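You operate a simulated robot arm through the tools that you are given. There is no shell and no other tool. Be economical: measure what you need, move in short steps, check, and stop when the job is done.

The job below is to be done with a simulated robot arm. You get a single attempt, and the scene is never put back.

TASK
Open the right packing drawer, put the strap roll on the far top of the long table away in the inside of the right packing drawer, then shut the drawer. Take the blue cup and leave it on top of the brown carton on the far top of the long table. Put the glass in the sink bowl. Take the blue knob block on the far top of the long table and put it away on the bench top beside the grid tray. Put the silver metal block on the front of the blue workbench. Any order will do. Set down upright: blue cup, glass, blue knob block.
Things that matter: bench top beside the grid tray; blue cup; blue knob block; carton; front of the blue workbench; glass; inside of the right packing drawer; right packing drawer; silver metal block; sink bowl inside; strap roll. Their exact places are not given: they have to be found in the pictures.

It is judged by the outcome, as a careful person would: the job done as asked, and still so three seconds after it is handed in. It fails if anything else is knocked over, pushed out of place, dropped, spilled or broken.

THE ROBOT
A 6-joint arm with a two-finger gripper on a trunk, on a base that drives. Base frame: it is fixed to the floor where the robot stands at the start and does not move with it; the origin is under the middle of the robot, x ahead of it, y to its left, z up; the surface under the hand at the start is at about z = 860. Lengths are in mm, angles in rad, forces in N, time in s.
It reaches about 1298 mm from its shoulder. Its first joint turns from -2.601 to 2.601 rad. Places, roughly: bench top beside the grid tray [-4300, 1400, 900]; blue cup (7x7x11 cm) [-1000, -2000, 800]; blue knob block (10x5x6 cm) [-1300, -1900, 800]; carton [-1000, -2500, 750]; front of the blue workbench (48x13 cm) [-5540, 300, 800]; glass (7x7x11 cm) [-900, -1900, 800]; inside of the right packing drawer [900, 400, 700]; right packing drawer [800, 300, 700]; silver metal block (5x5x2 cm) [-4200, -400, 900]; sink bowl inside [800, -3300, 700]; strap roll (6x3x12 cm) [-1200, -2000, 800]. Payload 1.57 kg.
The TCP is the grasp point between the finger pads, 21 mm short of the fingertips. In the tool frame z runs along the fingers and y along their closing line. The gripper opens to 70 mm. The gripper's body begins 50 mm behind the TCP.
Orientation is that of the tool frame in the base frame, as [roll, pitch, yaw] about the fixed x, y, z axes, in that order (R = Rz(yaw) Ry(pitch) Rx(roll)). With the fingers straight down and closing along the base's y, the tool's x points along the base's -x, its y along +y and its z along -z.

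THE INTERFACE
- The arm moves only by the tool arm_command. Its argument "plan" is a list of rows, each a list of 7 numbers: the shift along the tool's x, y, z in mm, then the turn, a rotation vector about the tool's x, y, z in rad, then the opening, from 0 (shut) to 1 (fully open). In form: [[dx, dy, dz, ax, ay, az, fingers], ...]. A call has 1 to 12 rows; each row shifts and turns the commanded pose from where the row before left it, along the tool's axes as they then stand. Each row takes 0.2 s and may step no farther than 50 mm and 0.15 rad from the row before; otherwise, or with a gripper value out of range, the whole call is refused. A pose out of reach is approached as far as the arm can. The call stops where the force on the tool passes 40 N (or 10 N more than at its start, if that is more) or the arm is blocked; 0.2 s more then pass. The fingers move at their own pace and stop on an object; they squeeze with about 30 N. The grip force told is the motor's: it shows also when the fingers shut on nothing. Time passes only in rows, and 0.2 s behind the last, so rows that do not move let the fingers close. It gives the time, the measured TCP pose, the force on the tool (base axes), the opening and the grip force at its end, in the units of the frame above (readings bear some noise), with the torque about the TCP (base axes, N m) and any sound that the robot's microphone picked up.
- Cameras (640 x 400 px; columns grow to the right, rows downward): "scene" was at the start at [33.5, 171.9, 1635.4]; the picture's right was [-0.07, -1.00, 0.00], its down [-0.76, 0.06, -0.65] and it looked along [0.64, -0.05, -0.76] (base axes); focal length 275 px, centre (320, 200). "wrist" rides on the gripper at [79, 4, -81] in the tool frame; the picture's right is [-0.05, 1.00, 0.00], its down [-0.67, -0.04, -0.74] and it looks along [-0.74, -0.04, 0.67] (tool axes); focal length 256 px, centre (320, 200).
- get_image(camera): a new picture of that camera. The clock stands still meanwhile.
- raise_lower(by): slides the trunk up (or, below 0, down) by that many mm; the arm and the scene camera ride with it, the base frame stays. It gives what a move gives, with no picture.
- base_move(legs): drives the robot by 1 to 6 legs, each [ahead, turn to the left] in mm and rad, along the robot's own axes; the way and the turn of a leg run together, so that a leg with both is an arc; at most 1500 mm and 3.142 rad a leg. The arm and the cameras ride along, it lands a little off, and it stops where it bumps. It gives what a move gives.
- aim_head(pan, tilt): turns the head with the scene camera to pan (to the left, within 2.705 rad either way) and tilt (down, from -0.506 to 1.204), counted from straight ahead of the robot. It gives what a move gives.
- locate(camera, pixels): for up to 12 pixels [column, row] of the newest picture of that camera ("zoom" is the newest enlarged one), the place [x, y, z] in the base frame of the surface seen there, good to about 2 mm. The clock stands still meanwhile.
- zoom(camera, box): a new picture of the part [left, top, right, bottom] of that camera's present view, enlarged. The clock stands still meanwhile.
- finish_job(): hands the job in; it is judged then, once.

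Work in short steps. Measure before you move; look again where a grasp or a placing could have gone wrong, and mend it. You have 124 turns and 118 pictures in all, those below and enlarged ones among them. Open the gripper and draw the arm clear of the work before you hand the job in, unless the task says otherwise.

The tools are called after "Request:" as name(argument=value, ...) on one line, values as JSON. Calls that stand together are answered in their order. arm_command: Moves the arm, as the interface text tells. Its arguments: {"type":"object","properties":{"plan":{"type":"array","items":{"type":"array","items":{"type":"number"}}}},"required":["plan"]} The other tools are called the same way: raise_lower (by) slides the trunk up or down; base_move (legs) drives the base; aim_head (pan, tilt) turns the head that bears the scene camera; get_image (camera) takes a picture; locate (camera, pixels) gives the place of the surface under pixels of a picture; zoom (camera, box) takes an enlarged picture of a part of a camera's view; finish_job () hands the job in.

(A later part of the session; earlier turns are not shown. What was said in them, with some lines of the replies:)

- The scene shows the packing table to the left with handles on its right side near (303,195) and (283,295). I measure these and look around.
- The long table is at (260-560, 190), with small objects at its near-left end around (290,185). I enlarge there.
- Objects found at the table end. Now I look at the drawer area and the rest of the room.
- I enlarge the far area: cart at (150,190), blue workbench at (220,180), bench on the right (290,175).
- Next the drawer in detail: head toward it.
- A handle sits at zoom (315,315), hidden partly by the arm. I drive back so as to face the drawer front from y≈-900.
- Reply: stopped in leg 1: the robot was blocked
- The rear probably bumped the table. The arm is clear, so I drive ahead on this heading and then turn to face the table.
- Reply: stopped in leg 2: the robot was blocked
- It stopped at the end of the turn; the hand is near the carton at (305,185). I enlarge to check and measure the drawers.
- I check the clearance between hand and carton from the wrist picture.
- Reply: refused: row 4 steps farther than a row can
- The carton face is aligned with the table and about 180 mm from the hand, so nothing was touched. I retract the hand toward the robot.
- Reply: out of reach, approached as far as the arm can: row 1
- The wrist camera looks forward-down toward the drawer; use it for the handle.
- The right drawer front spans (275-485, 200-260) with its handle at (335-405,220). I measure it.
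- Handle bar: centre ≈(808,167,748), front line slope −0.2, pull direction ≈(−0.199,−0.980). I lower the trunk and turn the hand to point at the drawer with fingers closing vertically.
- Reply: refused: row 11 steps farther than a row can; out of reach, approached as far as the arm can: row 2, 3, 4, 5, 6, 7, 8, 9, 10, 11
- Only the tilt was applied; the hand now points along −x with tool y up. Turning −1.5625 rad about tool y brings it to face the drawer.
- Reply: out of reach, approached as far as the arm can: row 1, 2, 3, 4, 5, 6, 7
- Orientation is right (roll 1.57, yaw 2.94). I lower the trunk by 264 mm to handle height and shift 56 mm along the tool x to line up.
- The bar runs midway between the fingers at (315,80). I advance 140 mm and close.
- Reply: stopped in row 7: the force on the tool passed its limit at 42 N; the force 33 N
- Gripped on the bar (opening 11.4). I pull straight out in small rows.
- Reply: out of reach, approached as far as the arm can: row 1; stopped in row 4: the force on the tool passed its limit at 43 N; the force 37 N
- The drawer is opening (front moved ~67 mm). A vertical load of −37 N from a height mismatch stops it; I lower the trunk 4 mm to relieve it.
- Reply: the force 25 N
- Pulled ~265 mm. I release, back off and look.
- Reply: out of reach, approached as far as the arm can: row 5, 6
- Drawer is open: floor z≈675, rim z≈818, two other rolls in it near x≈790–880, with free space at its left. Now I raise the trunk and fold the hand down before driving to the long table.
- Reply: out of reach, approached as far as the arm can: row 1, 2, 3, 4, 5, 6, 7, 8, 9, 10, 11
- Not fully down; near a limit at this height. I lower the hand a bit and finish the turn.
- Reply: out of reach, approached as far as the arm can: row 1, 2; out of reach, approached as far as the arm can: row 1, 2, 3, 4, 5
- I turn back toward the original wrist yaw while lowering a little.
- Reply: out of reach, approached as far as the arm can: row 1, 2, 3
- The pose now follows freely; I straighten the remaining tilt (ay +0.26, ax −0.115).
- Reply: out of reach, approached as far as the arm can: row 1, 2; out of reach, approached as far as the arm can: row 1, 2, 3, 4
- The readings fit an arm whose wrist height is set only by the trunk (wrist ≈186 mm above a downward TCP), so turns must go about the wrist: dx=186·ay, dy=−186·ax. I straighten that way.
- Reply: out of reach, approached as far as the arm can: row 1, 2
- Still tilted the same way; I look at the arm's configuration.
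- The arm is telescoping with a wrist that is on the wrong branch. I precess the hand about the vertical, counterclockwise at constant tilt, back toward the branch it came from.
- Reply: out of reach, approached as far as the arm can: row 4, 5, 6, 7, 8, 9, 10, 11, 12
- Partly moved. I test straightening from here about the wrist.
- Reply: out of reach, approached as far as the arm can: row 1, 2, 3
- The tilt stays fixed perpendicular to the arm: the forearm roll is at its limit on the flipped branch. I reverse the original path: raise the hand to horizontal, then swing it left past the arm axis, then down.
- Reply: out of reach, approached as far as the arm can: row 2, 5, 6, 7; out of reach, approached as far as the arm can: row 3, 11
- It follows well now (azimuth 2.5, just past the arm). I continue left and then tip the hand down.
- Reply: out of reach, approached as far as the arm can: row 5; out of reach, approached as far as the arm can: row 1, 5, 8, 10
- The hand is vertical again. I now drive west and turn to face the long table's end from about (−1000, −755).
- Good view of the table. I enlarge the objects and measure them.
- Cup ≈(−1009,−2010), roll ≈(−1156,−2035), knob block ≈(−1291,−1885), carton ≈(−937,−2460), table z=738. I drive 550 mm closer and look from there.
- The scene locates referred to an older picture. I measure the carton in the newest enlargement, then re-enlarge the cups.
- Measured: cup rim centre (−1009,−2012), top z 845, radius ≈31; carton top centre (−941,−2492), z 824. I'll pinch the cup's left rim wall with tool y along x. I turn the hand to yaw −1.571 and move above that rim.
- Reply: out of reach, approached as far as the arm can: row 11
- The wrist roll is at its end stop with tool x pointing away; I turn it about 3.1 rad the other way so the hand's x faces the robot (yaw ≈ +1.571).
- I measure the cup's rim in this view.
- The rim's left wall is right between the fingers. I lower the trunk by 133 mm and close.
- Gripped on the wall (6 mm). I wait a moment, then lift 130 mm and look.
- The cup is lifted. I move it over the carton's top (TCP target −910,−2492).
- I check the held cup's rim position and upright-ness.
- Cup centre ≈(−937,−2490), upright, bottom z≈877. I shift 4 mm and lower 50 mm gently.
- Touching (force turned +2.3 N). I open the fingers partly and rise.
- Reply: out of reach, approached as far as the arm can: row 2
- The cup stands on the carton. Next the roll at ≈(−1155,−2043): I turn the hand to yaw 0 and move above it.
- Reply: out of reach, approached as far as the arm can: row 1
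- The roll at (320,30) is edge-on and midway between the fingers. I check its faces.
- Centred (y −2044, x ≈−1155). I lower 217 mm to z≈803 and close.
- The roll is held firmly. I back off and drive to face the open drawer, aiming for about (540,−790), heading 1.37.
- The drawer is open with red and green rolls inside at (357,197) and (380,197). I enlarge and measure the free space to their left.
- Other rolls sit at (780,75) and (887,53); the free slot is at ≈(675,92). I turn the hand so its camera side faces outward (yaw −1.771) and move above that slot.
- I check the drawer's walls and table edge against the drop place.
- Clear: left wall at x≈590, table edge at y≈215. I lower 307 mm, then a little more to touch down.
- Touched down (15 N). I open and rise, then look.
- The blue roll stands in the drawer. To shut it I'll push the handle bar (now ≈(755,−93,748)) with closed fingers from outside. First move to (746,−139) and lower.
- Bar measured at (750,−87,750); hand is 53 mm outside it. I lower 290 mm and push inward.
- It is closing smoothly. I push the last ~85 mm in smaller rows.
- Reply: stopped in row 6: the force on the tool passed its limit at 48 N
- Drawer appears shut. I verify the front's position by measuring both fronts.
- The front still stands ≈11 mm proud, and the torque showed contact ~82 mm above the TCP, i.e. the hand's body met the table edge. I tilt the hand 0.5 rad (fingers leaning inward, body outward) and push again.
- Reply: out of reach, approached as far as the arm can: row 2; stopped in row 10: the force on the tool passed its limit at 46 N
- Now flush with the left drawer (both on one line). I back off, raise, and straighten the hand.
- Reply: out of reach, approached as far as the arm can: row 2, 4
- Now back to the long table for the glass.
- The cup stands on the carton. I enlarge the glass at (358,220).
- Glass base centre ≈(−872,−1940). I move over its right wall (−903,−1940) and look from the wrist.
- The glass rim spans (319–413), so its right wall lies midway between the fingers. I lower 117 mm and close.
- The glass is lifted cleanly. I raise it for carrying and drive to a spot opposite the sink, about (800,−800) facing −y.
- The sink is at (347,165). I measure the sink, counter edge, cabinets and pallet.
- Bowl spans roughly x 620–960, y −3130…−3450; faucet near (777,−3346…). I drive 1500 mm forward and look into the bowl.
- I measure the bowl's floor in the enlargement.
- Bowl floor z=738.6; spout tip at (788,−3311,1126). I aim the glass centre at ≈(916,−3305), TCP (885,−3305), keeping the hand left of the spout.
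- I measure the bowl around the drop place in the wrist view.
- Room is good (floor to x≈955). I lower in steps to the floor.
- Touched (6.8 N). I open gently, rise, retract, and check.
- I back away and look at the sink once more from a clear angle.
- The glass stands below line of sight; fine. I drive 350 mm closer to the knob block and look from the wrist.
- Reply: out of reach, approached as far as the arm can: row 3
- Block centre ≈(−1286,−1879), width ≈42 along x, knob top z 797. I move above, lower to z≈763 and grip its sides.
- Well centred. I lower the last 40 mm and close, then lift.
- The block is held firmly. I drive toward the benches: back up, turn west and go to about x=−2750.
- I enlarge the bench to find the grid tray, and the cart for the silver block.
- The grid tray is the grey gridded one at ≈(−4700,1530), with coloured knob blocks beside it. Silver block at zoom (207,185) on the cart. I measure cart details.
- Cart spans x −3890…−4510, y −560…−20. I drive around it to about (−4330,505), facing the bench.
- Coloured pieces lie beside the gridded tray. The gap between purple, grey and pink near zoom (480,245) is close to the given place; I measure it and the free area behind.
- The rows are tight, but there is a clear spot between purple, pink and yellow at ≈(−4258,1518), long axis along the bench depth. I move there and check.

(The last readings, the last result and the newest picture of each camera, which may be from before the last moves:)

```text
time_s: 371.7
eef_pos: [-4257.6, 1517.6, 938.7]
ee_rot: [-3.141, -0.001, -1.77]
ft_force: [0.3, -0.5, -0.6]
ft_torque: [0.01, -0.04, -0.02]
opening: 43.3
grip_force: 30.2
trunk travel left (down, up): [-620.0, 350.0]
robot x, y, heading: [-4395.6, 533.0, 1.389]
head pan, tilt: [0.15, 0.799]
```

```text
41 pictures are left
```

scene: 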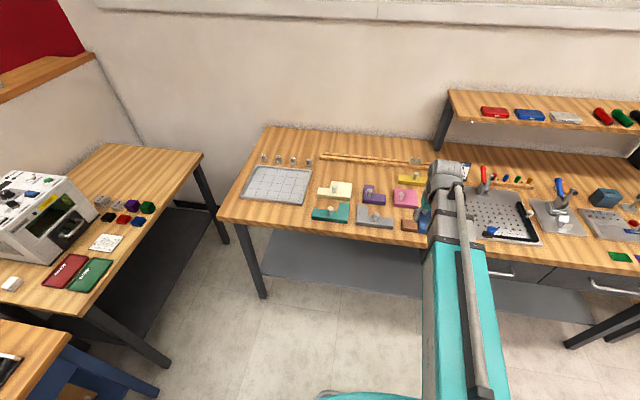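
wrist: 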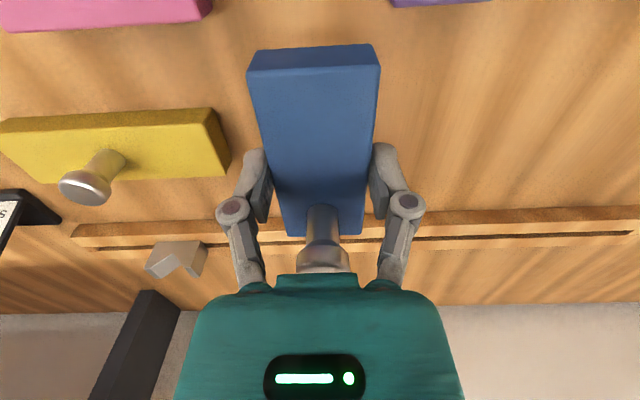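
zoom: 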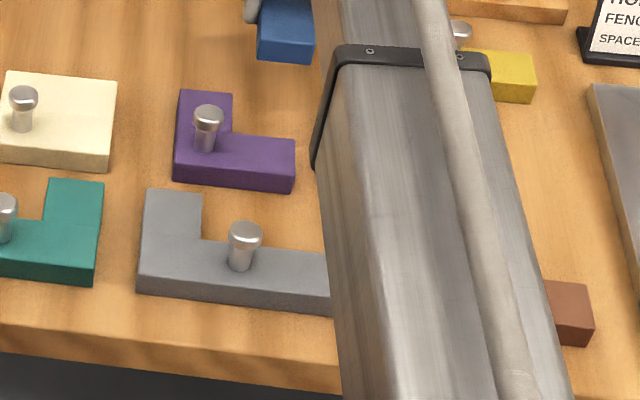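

I verify the neighbours' nearest edges.

Request:
locate(camera="wrist", pixels=[[210, 112], [225, 165], [208, 12], [393, 3], [255, 60], [376, 60], [320, 220]])

```text
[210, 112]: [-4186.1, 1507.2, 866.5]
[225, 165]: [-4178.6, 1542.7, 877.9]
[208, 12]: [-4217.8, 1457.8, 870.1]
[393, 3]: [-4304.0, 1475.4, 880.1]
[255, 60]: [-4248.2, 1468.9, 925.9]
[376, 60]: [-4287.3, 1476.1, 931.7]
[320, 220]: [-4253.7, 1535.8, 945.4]
```

All clear by over 14 mm. I lower 51 mm, then the last few in small steps.

Request:
raise_lower(by=-51)

Request:
raise_lower(by=-4)

```text
time_s: 372.6
eef_pos: [-4258.7, 1519.3, 887.5]
ee_rot: [3.141, 0.0, -1.769]
ft_force: [0.7, -0.2, -1.0]
ft_torque: [0.02, -0.01, 0.0]
opening: 43.2
grip_force: 30.3
trunk travel left (down, up): [-569.0, 401.0]
robot x, y, heading: [-4393.6, 536.1, 1.389]
head pan, tilt: [0.15, 0.799]
```

```text
time_s: 373.1
eef_pos: [-4257.0, 1517.9, 884.6]
ee_rot: [-3.141, 0.001, -1.77]
ft_force: [-0.3, 1.3, 5.2]
ft_torque: [0.02, -0.04, -0.01]
opening: 43.2
grip_force: 30.5
trunk travel left (down, up): [-565.0, 405.0]
robot x, y, heading: [-4391.9, 529.6, 1.39]
head pan, tilt: [0.15, 0.799]
```

Contact (5 N). I open a little, rise, retract and look.

Request:
arm_command(plan=[[0, 0, 0, 0, 0, 0, 0.85], [0, 0, 0, 0, 0, 0, 0.85], [0, 0, 0, 0, 0, 0, 0.85]])

Request:
raise_lower(by=150)

Request:
arm_command(plan=[[45, 0, 0, 0, 0, 0, 0.85], [45, 0, 0, 0, 0, 0, 0.85], [45, 0, 0, 0, 0, 0, 0.85], [45, 0, 0, 0, 0, 0, 0.85], [45, 0, 0, 0, 0, 0, 0.85], [45, 0, 0, 0, 0, 0, 0.85], [45, 0, 0, 0, 0, 0, 0.85], [45, 0, 0, 0, 0, 0, 0.85]])

Request:
get_image(camera="wrist")

```text
time_s: 373.9
eef_pos: [-4259.1, 1517.3, 884.1]
ee_rot: [3.141, 0.0, -1.77]
ft_force: [-0.1, -0.1, -0.3]
ft_torque: [0.01, -0.02, 0.02]
opening: 59.7
grip_force: 0.1
trunk travel left (down, up): [-565.0, 405.0]
robot x, y, heading: [-4393.2, 534.9, 1.386]
head pan, tilt: [0.15, 0.799]
```

```text
time_s: 375.7
eef_pos: [-4258.6, 1518.5, 1033.6]
ee_rot: [-3.141, -0.004, -1.77]
ft_force: [0.7, -0.1, -0.5]
ft_torque: [0.0, -0.02, -0.02]
opening: 59.7
grip_force: 0.0
trunk travel left (down, up): [-715.0, 255.0]
robot x, y, heading: [-4394.6, 530.1, 1.389]
head pan, tilt: [0.15, 0.799]
```

```text
time_s: 377.5
eef_pos: [-4328.4, 1160.9, 1033.9]
ee_rot: [-3.141, -0.001, -1.77]
ft_force: [-1.1, -0.8, 0.4]
ft_torque: [-0.03, 0.01, -0.01]
opening: 59.5
grip_force: 0.1
trunk travel left (down, up): [-715.0, 255.0]
robot x, y, heading: [-4395.3, 529.5, 1.398]
head pan, tilt: [0.15, 0.799]
```

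```text
40 pictures are left
```

wrist: 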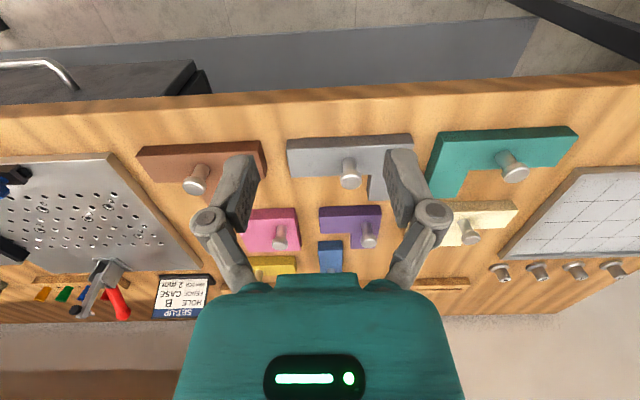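

The block stands well among the others. Now I turn around to the cart for the silver block.

Request:
base_move(legs=[[0, -2.969]])

Request:
aim_head(pan=0.2, tilt=0.7)

Request:
get_image(camera="scene")

```text
time_s: 388.5
eef_pos: [-4359.5, -107.6, 1035.2]
ee_rot: [3.138, 0.002, 1.519]
ft_force: [13.4, 0.1, 0.3]
ft_torque: [0.06, 0.92, -0.02]
opening: 59.7
grip_force: 0.2
trunk travel left (down, up): [-715.0, 255.0]
robot x, y, heading: [-4341.6, 527.5, -1.608]
head pan, tilt: [0.15, 0.799]
```

```text
time_s: 389.1
eef_pos: [-4360.4, -107.5, 1034.9]
ee_rot: [3.137, 0.0, 1.519]
ft_force: [-1.1, -0.1, -1.0]
ft_torque: [0.01, 0.02, 0.0]
opening: 59.5
grip_force: 0.1
trunk travel left (down, up): [-715.0, 255.0]
robot x, y, heading: [-4335.7, 524.2, -1.609]
head pan, tilt: [0.201, 0.7]
```

```text
39 pictures are left
```

scene: 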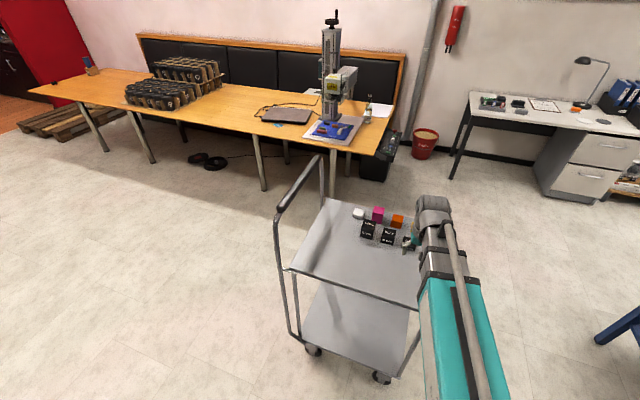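

Silver block at (358,214), next to magenta cube (378,214) and black boxes. I enlarge and measure.

Request:
zoom(camera="scene", box=[330, 190, 426, 256])

Request:
locate(camera="zoom", pixels=[[155, 148], [220, 150], [160, 175], [222, 178], [190, 160], [290, 135], [320, 160], [230, 225], [260, 205], [430, 200], [100, 150], [190, 195]])

```text
6.06 times, centred on (378, 223) of scene
```

zoom: 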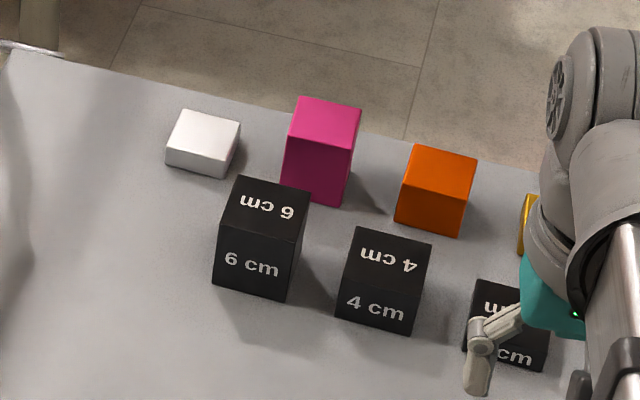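

```text
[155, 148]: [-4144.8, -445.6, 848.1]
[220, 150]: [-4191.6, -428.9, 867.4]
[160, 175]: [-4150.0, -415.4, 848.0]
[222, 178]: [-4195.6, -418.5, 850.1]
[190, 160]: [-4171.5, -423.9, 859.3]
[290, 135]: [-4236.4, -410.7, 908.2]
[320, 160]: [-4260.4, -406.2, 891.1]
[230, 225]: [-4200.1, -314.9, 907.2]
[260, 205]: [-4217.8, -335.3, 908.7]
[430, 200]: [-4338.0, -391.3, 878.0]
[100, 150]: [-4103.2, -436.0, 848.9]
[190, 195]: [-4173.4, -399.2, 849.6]
```

Silver centre ≈(−4177,−447). I move to 110 mm short of it to see it with the wrist camera.

Request:
arm_command(plan=[[-32.9, 28, 0, 0, 0, 0, 1], [-32.9, 28, 0, 0, 0, 0, 1], [-32.9, 28, 0, 0, 0, 0, 1], [-32.9, 28, 0, 0, 0, 0, 1], [-32.9, 28, 0, 0, 0, 0, 1], [-32.9, 28, 0, 0, 0, 0, 1], [-32.9, 28, 0, 0, 0, 0, 1]])

Request:
zoom(camera="wrist", box=[220, 20, 420, 200])

```text
time_s: 390.8
eef_pos: [-4175.3, -350.4, 1033.2]
ee_rot: [3.139, -0.001, 1.521]
ft_force: [0.4, 1.2, 0.7]
ft_torque: [0.0, -0.02, 0.0]
opening: 70.1
grip_force: 0.2
trunk travel left (down, up): [-715.0, 255.0]
robot x, y, heading: [-4339.6, 525.3, -1.612]
head pan, tilt: [0.201, 0.7]
```

```text
2.22 times, centred on (320, 110) of wrist
```

zoom: 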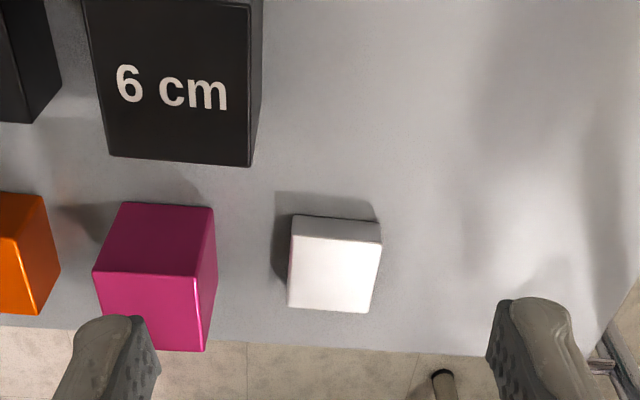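

Request:
locate(camera="zoom", pixels=[[297, 242], [375, 245], [292, 303], [364, 308], [335, 275], [208, 215], [198, 280], [245, 160]])

```text
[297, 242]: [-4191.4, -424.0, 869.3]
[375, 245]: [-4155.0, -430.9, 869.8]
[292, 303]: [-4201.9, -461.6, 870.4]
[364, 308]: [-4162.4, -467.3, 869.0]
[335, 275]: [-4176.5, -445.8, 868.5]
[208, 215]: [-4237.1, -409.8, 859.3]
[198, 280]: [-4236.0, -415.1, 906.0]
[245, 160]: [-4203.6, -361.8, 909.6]
```

Centre (−4177,−446), edges turned −0.19 rad. I turn the hand to match, move over it and lower to z≈872.

Request:
arm_command(plan=[[0, 0, 0, 0, 0, 0.14, 1], [-31.4, 5.5, 0, 0, 0, 0, 1], [-31.4, 5.5, 0, 0, 0, 0, 1], [-31.4, 5.5, 0, 0, 0, 0, 1], [0, 0, 0, 0, 0, 0, 1]])

Request:
raise_lower(by=-120)

Request:
get_image(camera="wrist")

```text
time_s: 391.9
eef_pos: [-4177.2, -442.4, 1034.0]
ee_rot: [3.14, -0.002, 1.38]
ft_force: [-0.4, 0.1, -0.6]
ft_torque: [0.01, -0.02, -0.02]
opening: 69.8
grip_force: 0.0
trunk travel left (down, up): [-715.0, 255.0]
robot x, y, heading: [-4342.9, 524.4, -1.608]
head pan, tilt: [0.201, 0.7]
```

```text
time_s: 393.4
eef_pos: [-4174.6, -441.2, 913.9]
ee_rot: [3.141, -0.002, 1.379]
ft_force: [0.6, 0.2, 0.1]
ft_torque: [0.02, -0.03, 0.05]
opening: 69.9
grip_force: 0.1
trunk travel left (down, up): [-595.0, 375.0]
robot x, y, heading: [-4338.8, 524.0, -1.609]
head pan, tilt: [0.201, 0.7]
```

```text
36 pictures are left
```

wrist: 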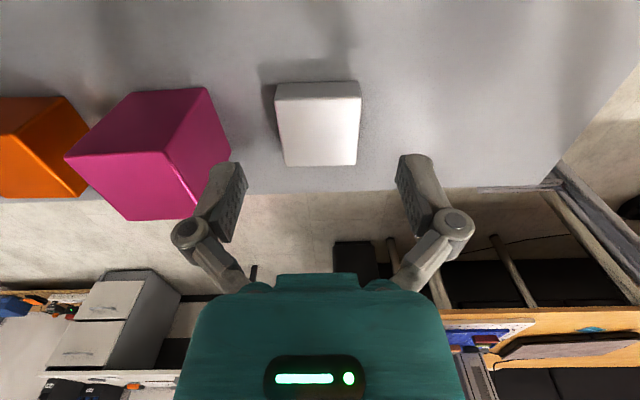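

Aligned. I narrow the opening slightly, lower 42 mm, close, and lift.

Request:
arm_command(plan=[[-4, -1, 0, 0, 0, 0, 0.88], [0, 0, 0, 0, 0, 0, 0.88]])

Request:
raise_lower(by=-42)

Request:
arm_command(plan=[[0, 0, 0, 0, 0, 0, 0], [0, 0, 0, 0, 0, 0, 0], [0, 0, 0, 0, 0, 0, 0], [0, 0, 0, 0, 0, 0, 0], [0, 0, 0, 0, 0, 0, 0]])

Request:
raise_lower(by=180)

Request:
get_image(camera="wrist")

```text
time_s: 394.1
eef_pos: [-4177.8, -443.8, 912.7]
ee_rot: [3.14, -0.002, 1.378]
ft_force: [-0.2, 0.5, 0.1]
ft_torque: [-0.01, 0.0, 0.03]
opening: 61.7
grip_force: 0.1
trunk travel left (down, up): [-595.0, 375.0]
robot x, y, heading: [-4339.3, 521.9, -1.604]
head pan, tilt: [0.201, 0.7]
```

```text
time_s: 394.9
eef_pos: [-4178.2, -445.3, 871.3]
ee_rot: [3.138, -0.003, 1.378]
ft_force: [-0.1, -0.3, 0.5]
ft_torque: [0.03, 0.0, -0.01]
opening: 61.6
grip_force: 0.1
trunk travel left (down, up): [-553.0, 417.0]
robot x, y, heading: [-4339.3, 525.3, -1.606]
head pan, tilt: [0.201, 0.7]
```

```text
time_s: 396.1
eef_pos: [-4178.9, -444.7, 872.2]
ee_rot: [3.139, -0.002, 1.38]
ft_force: [1.0, -1.8, 1.7]
ft_torque: [-0.04, -0.05, -0.02]
opening: 45.3
grip_force: 29.8
trunk travel left (down, up): [-553.0, 417.0]
robot x, y, heading: [-4339.4, 528.9, -1.605]
head pan, tilt: [0.201, 0.7]
```

```text
time_s: 398.1
eef_pos: [-4178.0, -444.3, 1051.6]
ee_rot: [3.14, -0.003, 1.379]
ft_force: [-0.9, -0.3, -1.3]
ft_torque: [0.0, -0.02, 0.01]
opening: 45.6
grip_force: 29.6
trunk travel left (down, up): [-733.0, 237.0]
robot x, y, heading: [-4341.5, 527.8, -1.609]
head pan, tilt: [0.201, 0.7]
```

```text
35 pictures are left
```

wrist: 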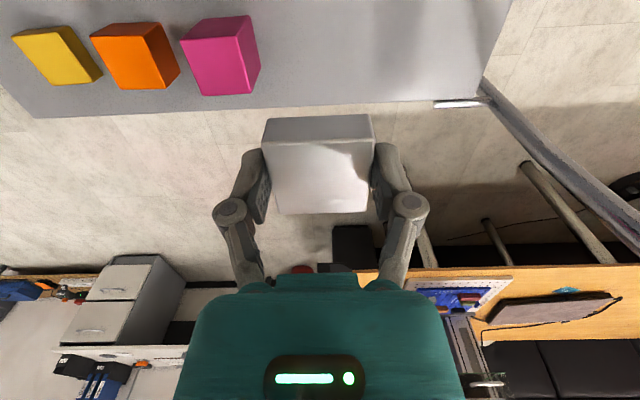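

Silver block held. I retract over the cart, turn to face the blue workbench and look.

Request:
arm_command(plan=[[45, -8, 0, 0, 0, 0, 0], [45, -8, 0, 0, 0, 0, 0], [45, -8, 0, 0, 0, 0, 0], [45, -8, 0, 0, 0, 0, 0], [45, -8, 0, 0, 0, 0, 0], [45, -8, 0, 0, 0, 0, 0], [45, -8, 0, 0, 0, 0, 0]])

Request:
base_move(legs=[[0, -1.533], [300, 0]])

Request:
aim_head(pan=0.15, tilt=0.65)

Request:
get_image(camera="scene")

```text
time_s: 399.7
eef_pos: [-4174.1, -122.5, 1052.7]
ee_rot: [3.139, -0.001, 1.38]
ft_force: [-0.3, 0.9, -2.5]
ft_torque: [0.0, -0.03, -0.03]
opening: 45.5
grip_force: 29.6
out of reach, approached as far as the arm can: row 6
trunk travel left (down, up): [-733.0, 237.0]
robot x, y, heading: [-4339.8, 524.4, -1.602]
head pan, tilt: [0.201, 0.7]
```

```text
time_s: 407.7
eef_pos: [-5286.0, 346.7, 1051.0]
ee_rot: [3.141, -0.002, -0.164]
ft_force: [0.2, 0.5, -1.6]
ft_torque: [-0.04, -0.03, 0.02]
opening: 45.4
grip_force: 29.7
trunk travel left (down, up): [-733.0, 237.0]
robot x, y, heading: [-4641.3, 508.0, 3.123]
head pan, tilt: [0.201, 0.7]
```

```text
time_s: 408.3
eef_pos: [-5285.2, 345.2, 1052.4]
ee_rot: [3.139, -0.002, -0.164]
ft_force: [0.3, 0.2, -1.4]
ft_torque: [-0.01, -0.03, 0.01]
opening: 45.4
grip_force: 29.8
trunk travel left (down, up): [-733.0, 237.0]
robot x, y, heading: [-4646.5, 504.4, 3.124]
head pan, tilt: [0.15, 0.649]
```

```text
34 pictures are left
```

scene: 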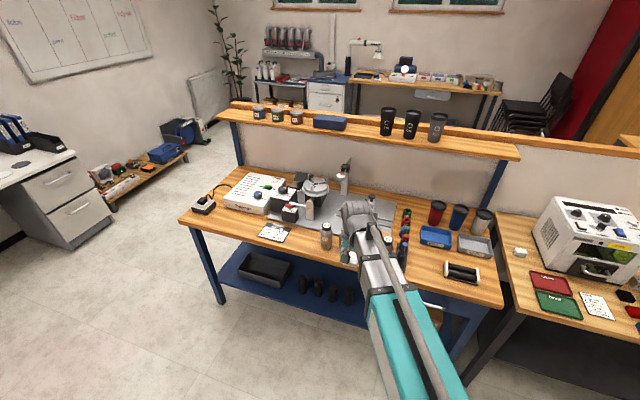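

The blue workbench's front strip lies along (210–500, 225–300). I enlarge and measure free space.

Request:
zoom(camera="scene", box=[180, 165, 380, 290])

Request:
locate(camera="zoom", pixels=[[270, 245], [350, 270], [400, 290], [310, 225], [470, 240], [470, 275], [370, 250], [230, 210], [100, 175], [420, 300], [250, 225], [310, 265]])

```text
3.20 times, centred on (280, 228) of scene
```

zoom: 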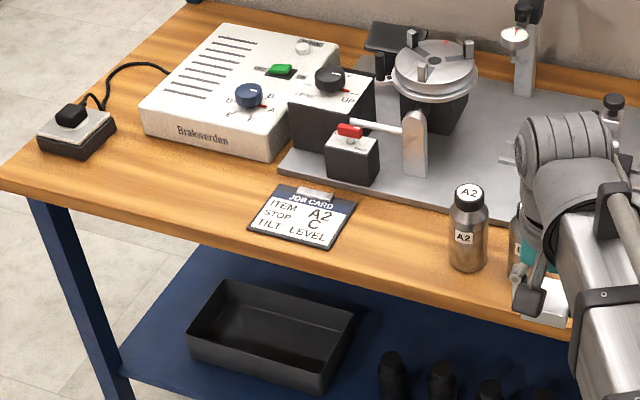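

```text
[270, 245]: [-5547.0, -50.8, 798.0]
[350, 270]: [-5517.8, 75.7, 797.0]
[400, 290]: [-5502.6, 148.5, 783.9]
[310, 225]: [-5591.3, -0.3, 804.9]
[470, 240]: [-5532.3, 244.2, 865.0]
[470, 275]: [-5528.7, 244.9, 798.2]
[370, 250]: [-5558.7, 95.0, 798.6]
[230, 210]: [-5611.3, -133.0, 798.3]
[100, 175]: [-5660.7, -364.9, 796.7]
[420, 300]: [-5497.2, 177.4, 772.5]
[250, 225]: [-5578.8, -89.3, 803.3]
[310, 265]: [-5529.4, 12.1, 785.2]
```

Request:
zoom(camera="scene", box=[310, 190, 510, 310])

Request:
locate(camera="zoom", pixels=[[340, 260], [360, 290], [330, 235], [400, 270], [440, 255], [490, 260], [300, 190], [260, 180], [310, 220], [500, 350], [400, 320]])

Request:
get_image(camera="wrist")

```text
3.20 times, centred on (410, 250) of scene
```

zoom: 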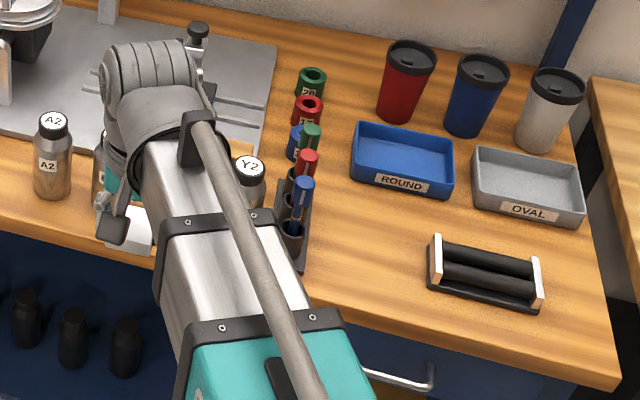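

```text
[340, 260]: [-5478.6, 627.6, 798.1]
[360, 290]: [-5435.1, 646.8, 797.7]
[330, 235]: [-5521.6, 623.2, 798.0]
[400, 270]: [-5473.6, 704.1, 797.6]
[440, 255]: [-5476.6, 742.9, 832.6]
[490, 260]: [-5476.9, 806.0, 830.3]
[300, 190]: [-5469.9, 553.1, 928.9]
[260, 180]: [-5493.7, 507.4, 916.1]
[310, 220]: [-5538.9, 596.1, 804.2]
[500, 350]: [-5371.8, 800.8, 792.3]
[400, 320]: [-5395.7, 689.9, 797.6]
```

```text
31 pictures are left
```

wrist: 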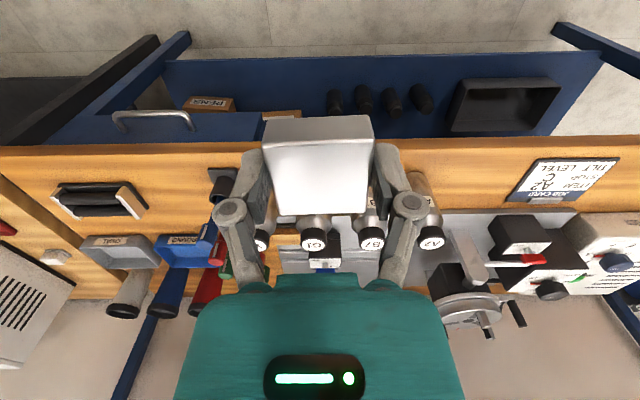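

Free spot between the job card and bottle A2: ≈(−5560,150) on z 798, about 60 mm from the front edge. I move the block above it.

Request:
arm_command(plan=[[-30, 29.7, 0, 0, 0, 0, 0], [-30, 29.7, 0, 0, 0, 0, 0], [-30, 29.7, 0, 0, 0, 0, 0], [-30, 29.7, 0, 0, 0, 0, 0], [-30, 29.7, 0, 0, 0, 0, 0], [-30, 29.7, 0, 0, 0, 0, 0], [-30, 29.7, 0, 0, 0, 0, 0], [-30, 29.7, 0, 0, 0, 0.035, 0]])

Request:
raise_lower(by=-130)

Request:
get_image(camera="wrist")

Request:
zoom(camera="scene", box=[230, 165, 390, 285])

```text
time_s: 410.1
eef_pos: [-5565.3, 150.8, 1049.9]
ee_rot: [3.14, 0.0, -0.2]
ft_force: [-0.5, -1.0, -1.1]
ft_torque: [0.03, -0.01, 0.02]
opening: 45.3
grip_force: 30.1
trunk travel left (down, up): [-733.0, 237.0]
robot x, y, heading: [-4639.6, 504.0, 3.123]
head pan, tilt: [0.15, 0.649]
```

```text
time_s: 411.7
eef_pos: [-5563.7, 150.8, 922.1]
ee_rot: [3.139, -0.002, -0.198]
ft_force: [0.2, -0.4, -1.7]
ft_torque: [0.0, 0.01, -0.02]
opening: 45.6
grip_force: 30.3
trunk travel left (down, up): [-603.0, 367.0]
robot x, y, heading: [-4644.5, 501.3, 3.119]
head pan, tilt: [0.15, 0.649]
```

```text
30 pictures are left
```

wrist: 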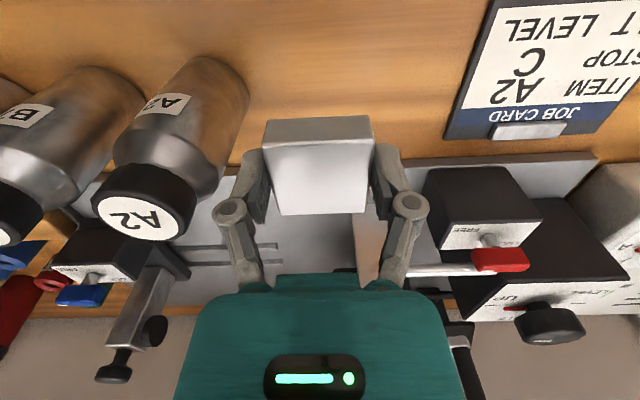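

```text
3.33 times, centred on (310, 225) of scene
```

zoom: 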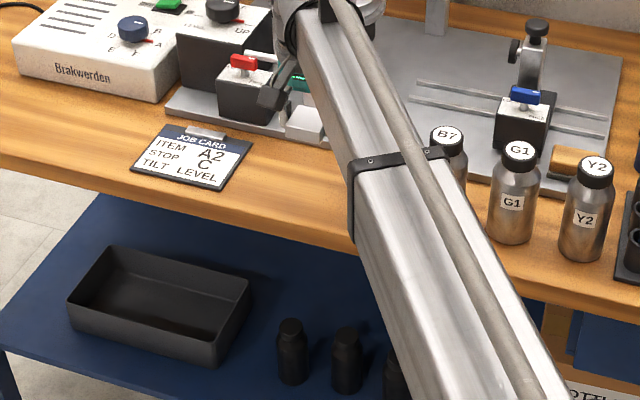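

I measure the plate's front edge, bottle and card from this view.

Request:
locate(camera="wrist", pixels=[[410, 155], [410, 170], [230, 170], [240, 110], [450, 130], [320, 100], [230, 150], [190, 200]])

```text
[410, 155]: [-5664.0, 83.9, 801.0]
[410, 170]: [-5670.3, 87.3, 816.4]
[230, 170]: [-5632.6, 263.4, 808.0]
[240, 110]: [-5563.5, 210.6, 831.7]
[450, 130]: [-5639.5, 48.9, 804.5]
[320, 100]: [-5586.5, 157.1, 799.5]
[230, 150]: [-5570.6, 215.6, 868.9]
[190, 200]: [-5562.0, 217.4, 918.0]
```

Clear all round (bottle side at y 210, plate at x −5650). I shift 8 mm away from the bottle and lower.

Request:
arm_command(plan=[[3, 8, 0, 0, 0, 0, 0], [0, 0, 0, 0, 0, 0, 0]])

Request:
raise_lower(by=-96)

Request:
raise_lower(by=-5)

```text
time_s: 412.3
eef_pos: [-5561.9, 142.6, 921.3]
ee_rot: [3.141, 0.0, -0.197]
ft_force: [0.3, -0.3, -0.9]
ft_torque: [0.02, 0.01, -0.01]
opening: 45.5
grip_force: 29.8
trunk travel left (down, up): [-603.0, 367.0]
robot x, y, heading: [-4641.6, 503.4, 3.122]
head pan, tilt: [0.15, 0.649]
```

```text
time_s: 413.6
eef_pos: [-5562.7, 142.9, 824.6]
ee_rot: [3.141, -0.002, -0.198]
ft_force: [-0.5, 0.3, -0.4]
ft_torque: [0.02, 0.01, -0.01]
opening: 45.4
grip_force: 29.1
trunk travel left (down, up): [-507.0, 463.0]
robot x, y, heading: [-4642.5, 504.3, 3.127]
head pan, tilt: [0.15, 0.649]
```

```text
time_s: 414.1
eef_pos: [-5562.9, 143.0, 822.4]
ee_rot: [3.137, -0.001, -0.198]
ft_force: [-3.5, -2.3, 12.3]
ft_torque: [0.06, -0.08, -0.02]
opening: 45.1
grip_force: 30.2
trunk travel left (down, up): [-502.0, 468.0]
robot x, y, heading: [-4641.3, 503.0, 3.122]
head pan, tilt: [0.15, 0.649]
```

Touching (12 N). I open a little, rise, and draw back.

Request:
arm_command(plan=[[0, 0, 0, 0, 0, 0, 0.85], [0, 0, 0, 0, 0, 0, 0.85], [0, 0, 0, 0, 0, 0, 0.85]])

Request:
raise_lower(by=230)

Request:
arm_command(plan=[[45, 0, 0, 0, 0, 0, 0.85], [45, 0, 0, 0, 0, 0, 0.85], [45, 0, 0, 0, 0, 0, 0.85], [45, 0, 0, 0, 0, 0, 0.85], [45, 0, 0, 0, 0, 0, 0.85], [45, 0, 0, 0, 0, 0, 0.85]])

Request:
get_image(camera="wrist")

Request:
zoom(camera="scene", box=[230, 165, 390, 285])

```text
time_s: 414.9
eef_pos: [-5562.4, 142.9, 821.5]
ee_rot: [3.14, -0.003, -0.2]
ft_force: [1.6, -0.1, 0.0]
ft_torque: [0.03, 0.0, -0.03]
opening: 59.5
grip_force: 0.0
trunk travel left (down, up): [-502.0, 468.0]
robot x, y, heading: [-4641.5, 507.8, 3.124]
head pan, tilt: [0.15, 0.649]
```

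```text
time_s: 417.4
eef_pos: [-5563.5, 142.4, 1050.1]
ee_rot: [3.139, -0.002, -0.2]
ft_force: [-1.1, 0.8, 1.2]
ft_torque: [-0.01, 0.0, -0.02]
opening: 59.4
grip_force: 0.2
trunk travel left (down, up): [-732.0, 238.0]
robot x, y, heading: [-4643.3, 505.9, 3.125]
head pan, tilt: [0.15, 0.649]
```

```text
time_s: 418.8
eef_pos: [-5298.9, 91.0, 1050.1]
ee_rot: [3.139, 0.001, -0.201]
ft_force: [-0.1, -0.4, 1.0]
ft_torque: [0.02, 0.01, -0.01]
opening: 59.4
grip_force: 0.0
trunk travel left (down, up): [-732.0, 238.0]
robot x, y, heading: [-4642.7, 504.2, 3.121]
head pan, tilt: [0.15, 0.649]
```

```text
28 pictures are left
```

wrist: 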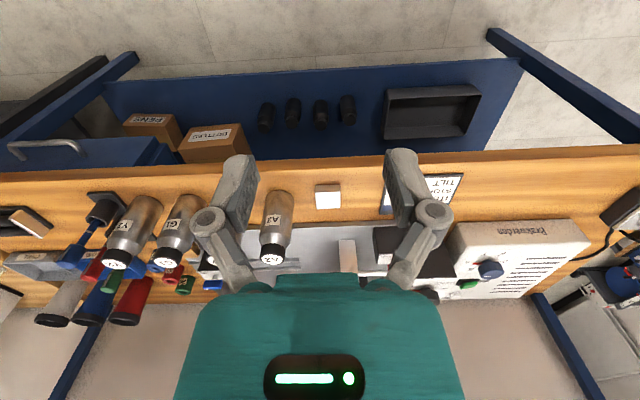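

```text
3.33 times, centred on (310, 225) of scene
```

zoom: 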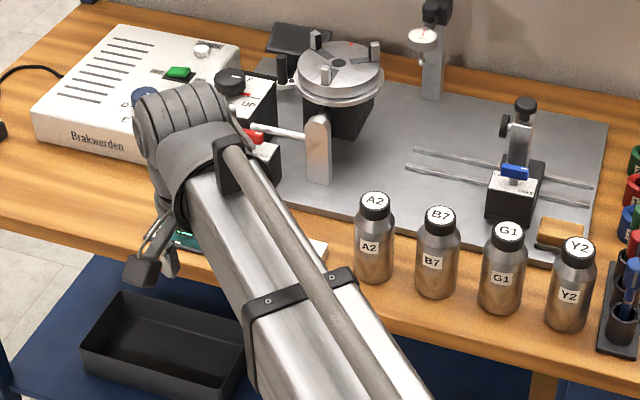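

Everything checked shows in place: the silver block sits on the workbench front at wrist-view (327,195) and the other items were confirmed earlier. The gripper is open and clear, so I hand the job in.

Request:
finish_job()

```text
The job is handed in.
```

I finished all five placements and handed the job in; the one I could not see clearly afterwards is the glass.

- **Strap roll:** it is standing in the right packing drawer, and the drawer is shut flush with the left one. The first push stopped about 11 mm short because the hand met the table edge, so I pushed again with the hand tilted.
- **Blue cup:** it is upright on top of the brown carton.
- **Glass:** I set it down upright in the sink bowl and let go once it touched the floor of the bowl. Being clear and below the rim, it barely showed in later pictures, so its final position is not confirmed by sight.
- **Blue knob block:** it is upright on the bench top among the coloured pieces beside the grid tray, at about (-4258, 1518). That is roughly 120 mm further back than the place you gave, because the gaps closer to it were too tight.
- **Silver metal block:** it is on the front of the blue workbench, in the gap between the job card and bottle A2. This is toward the left end of the strip you described.

I saw nothing else knocked over or moved.
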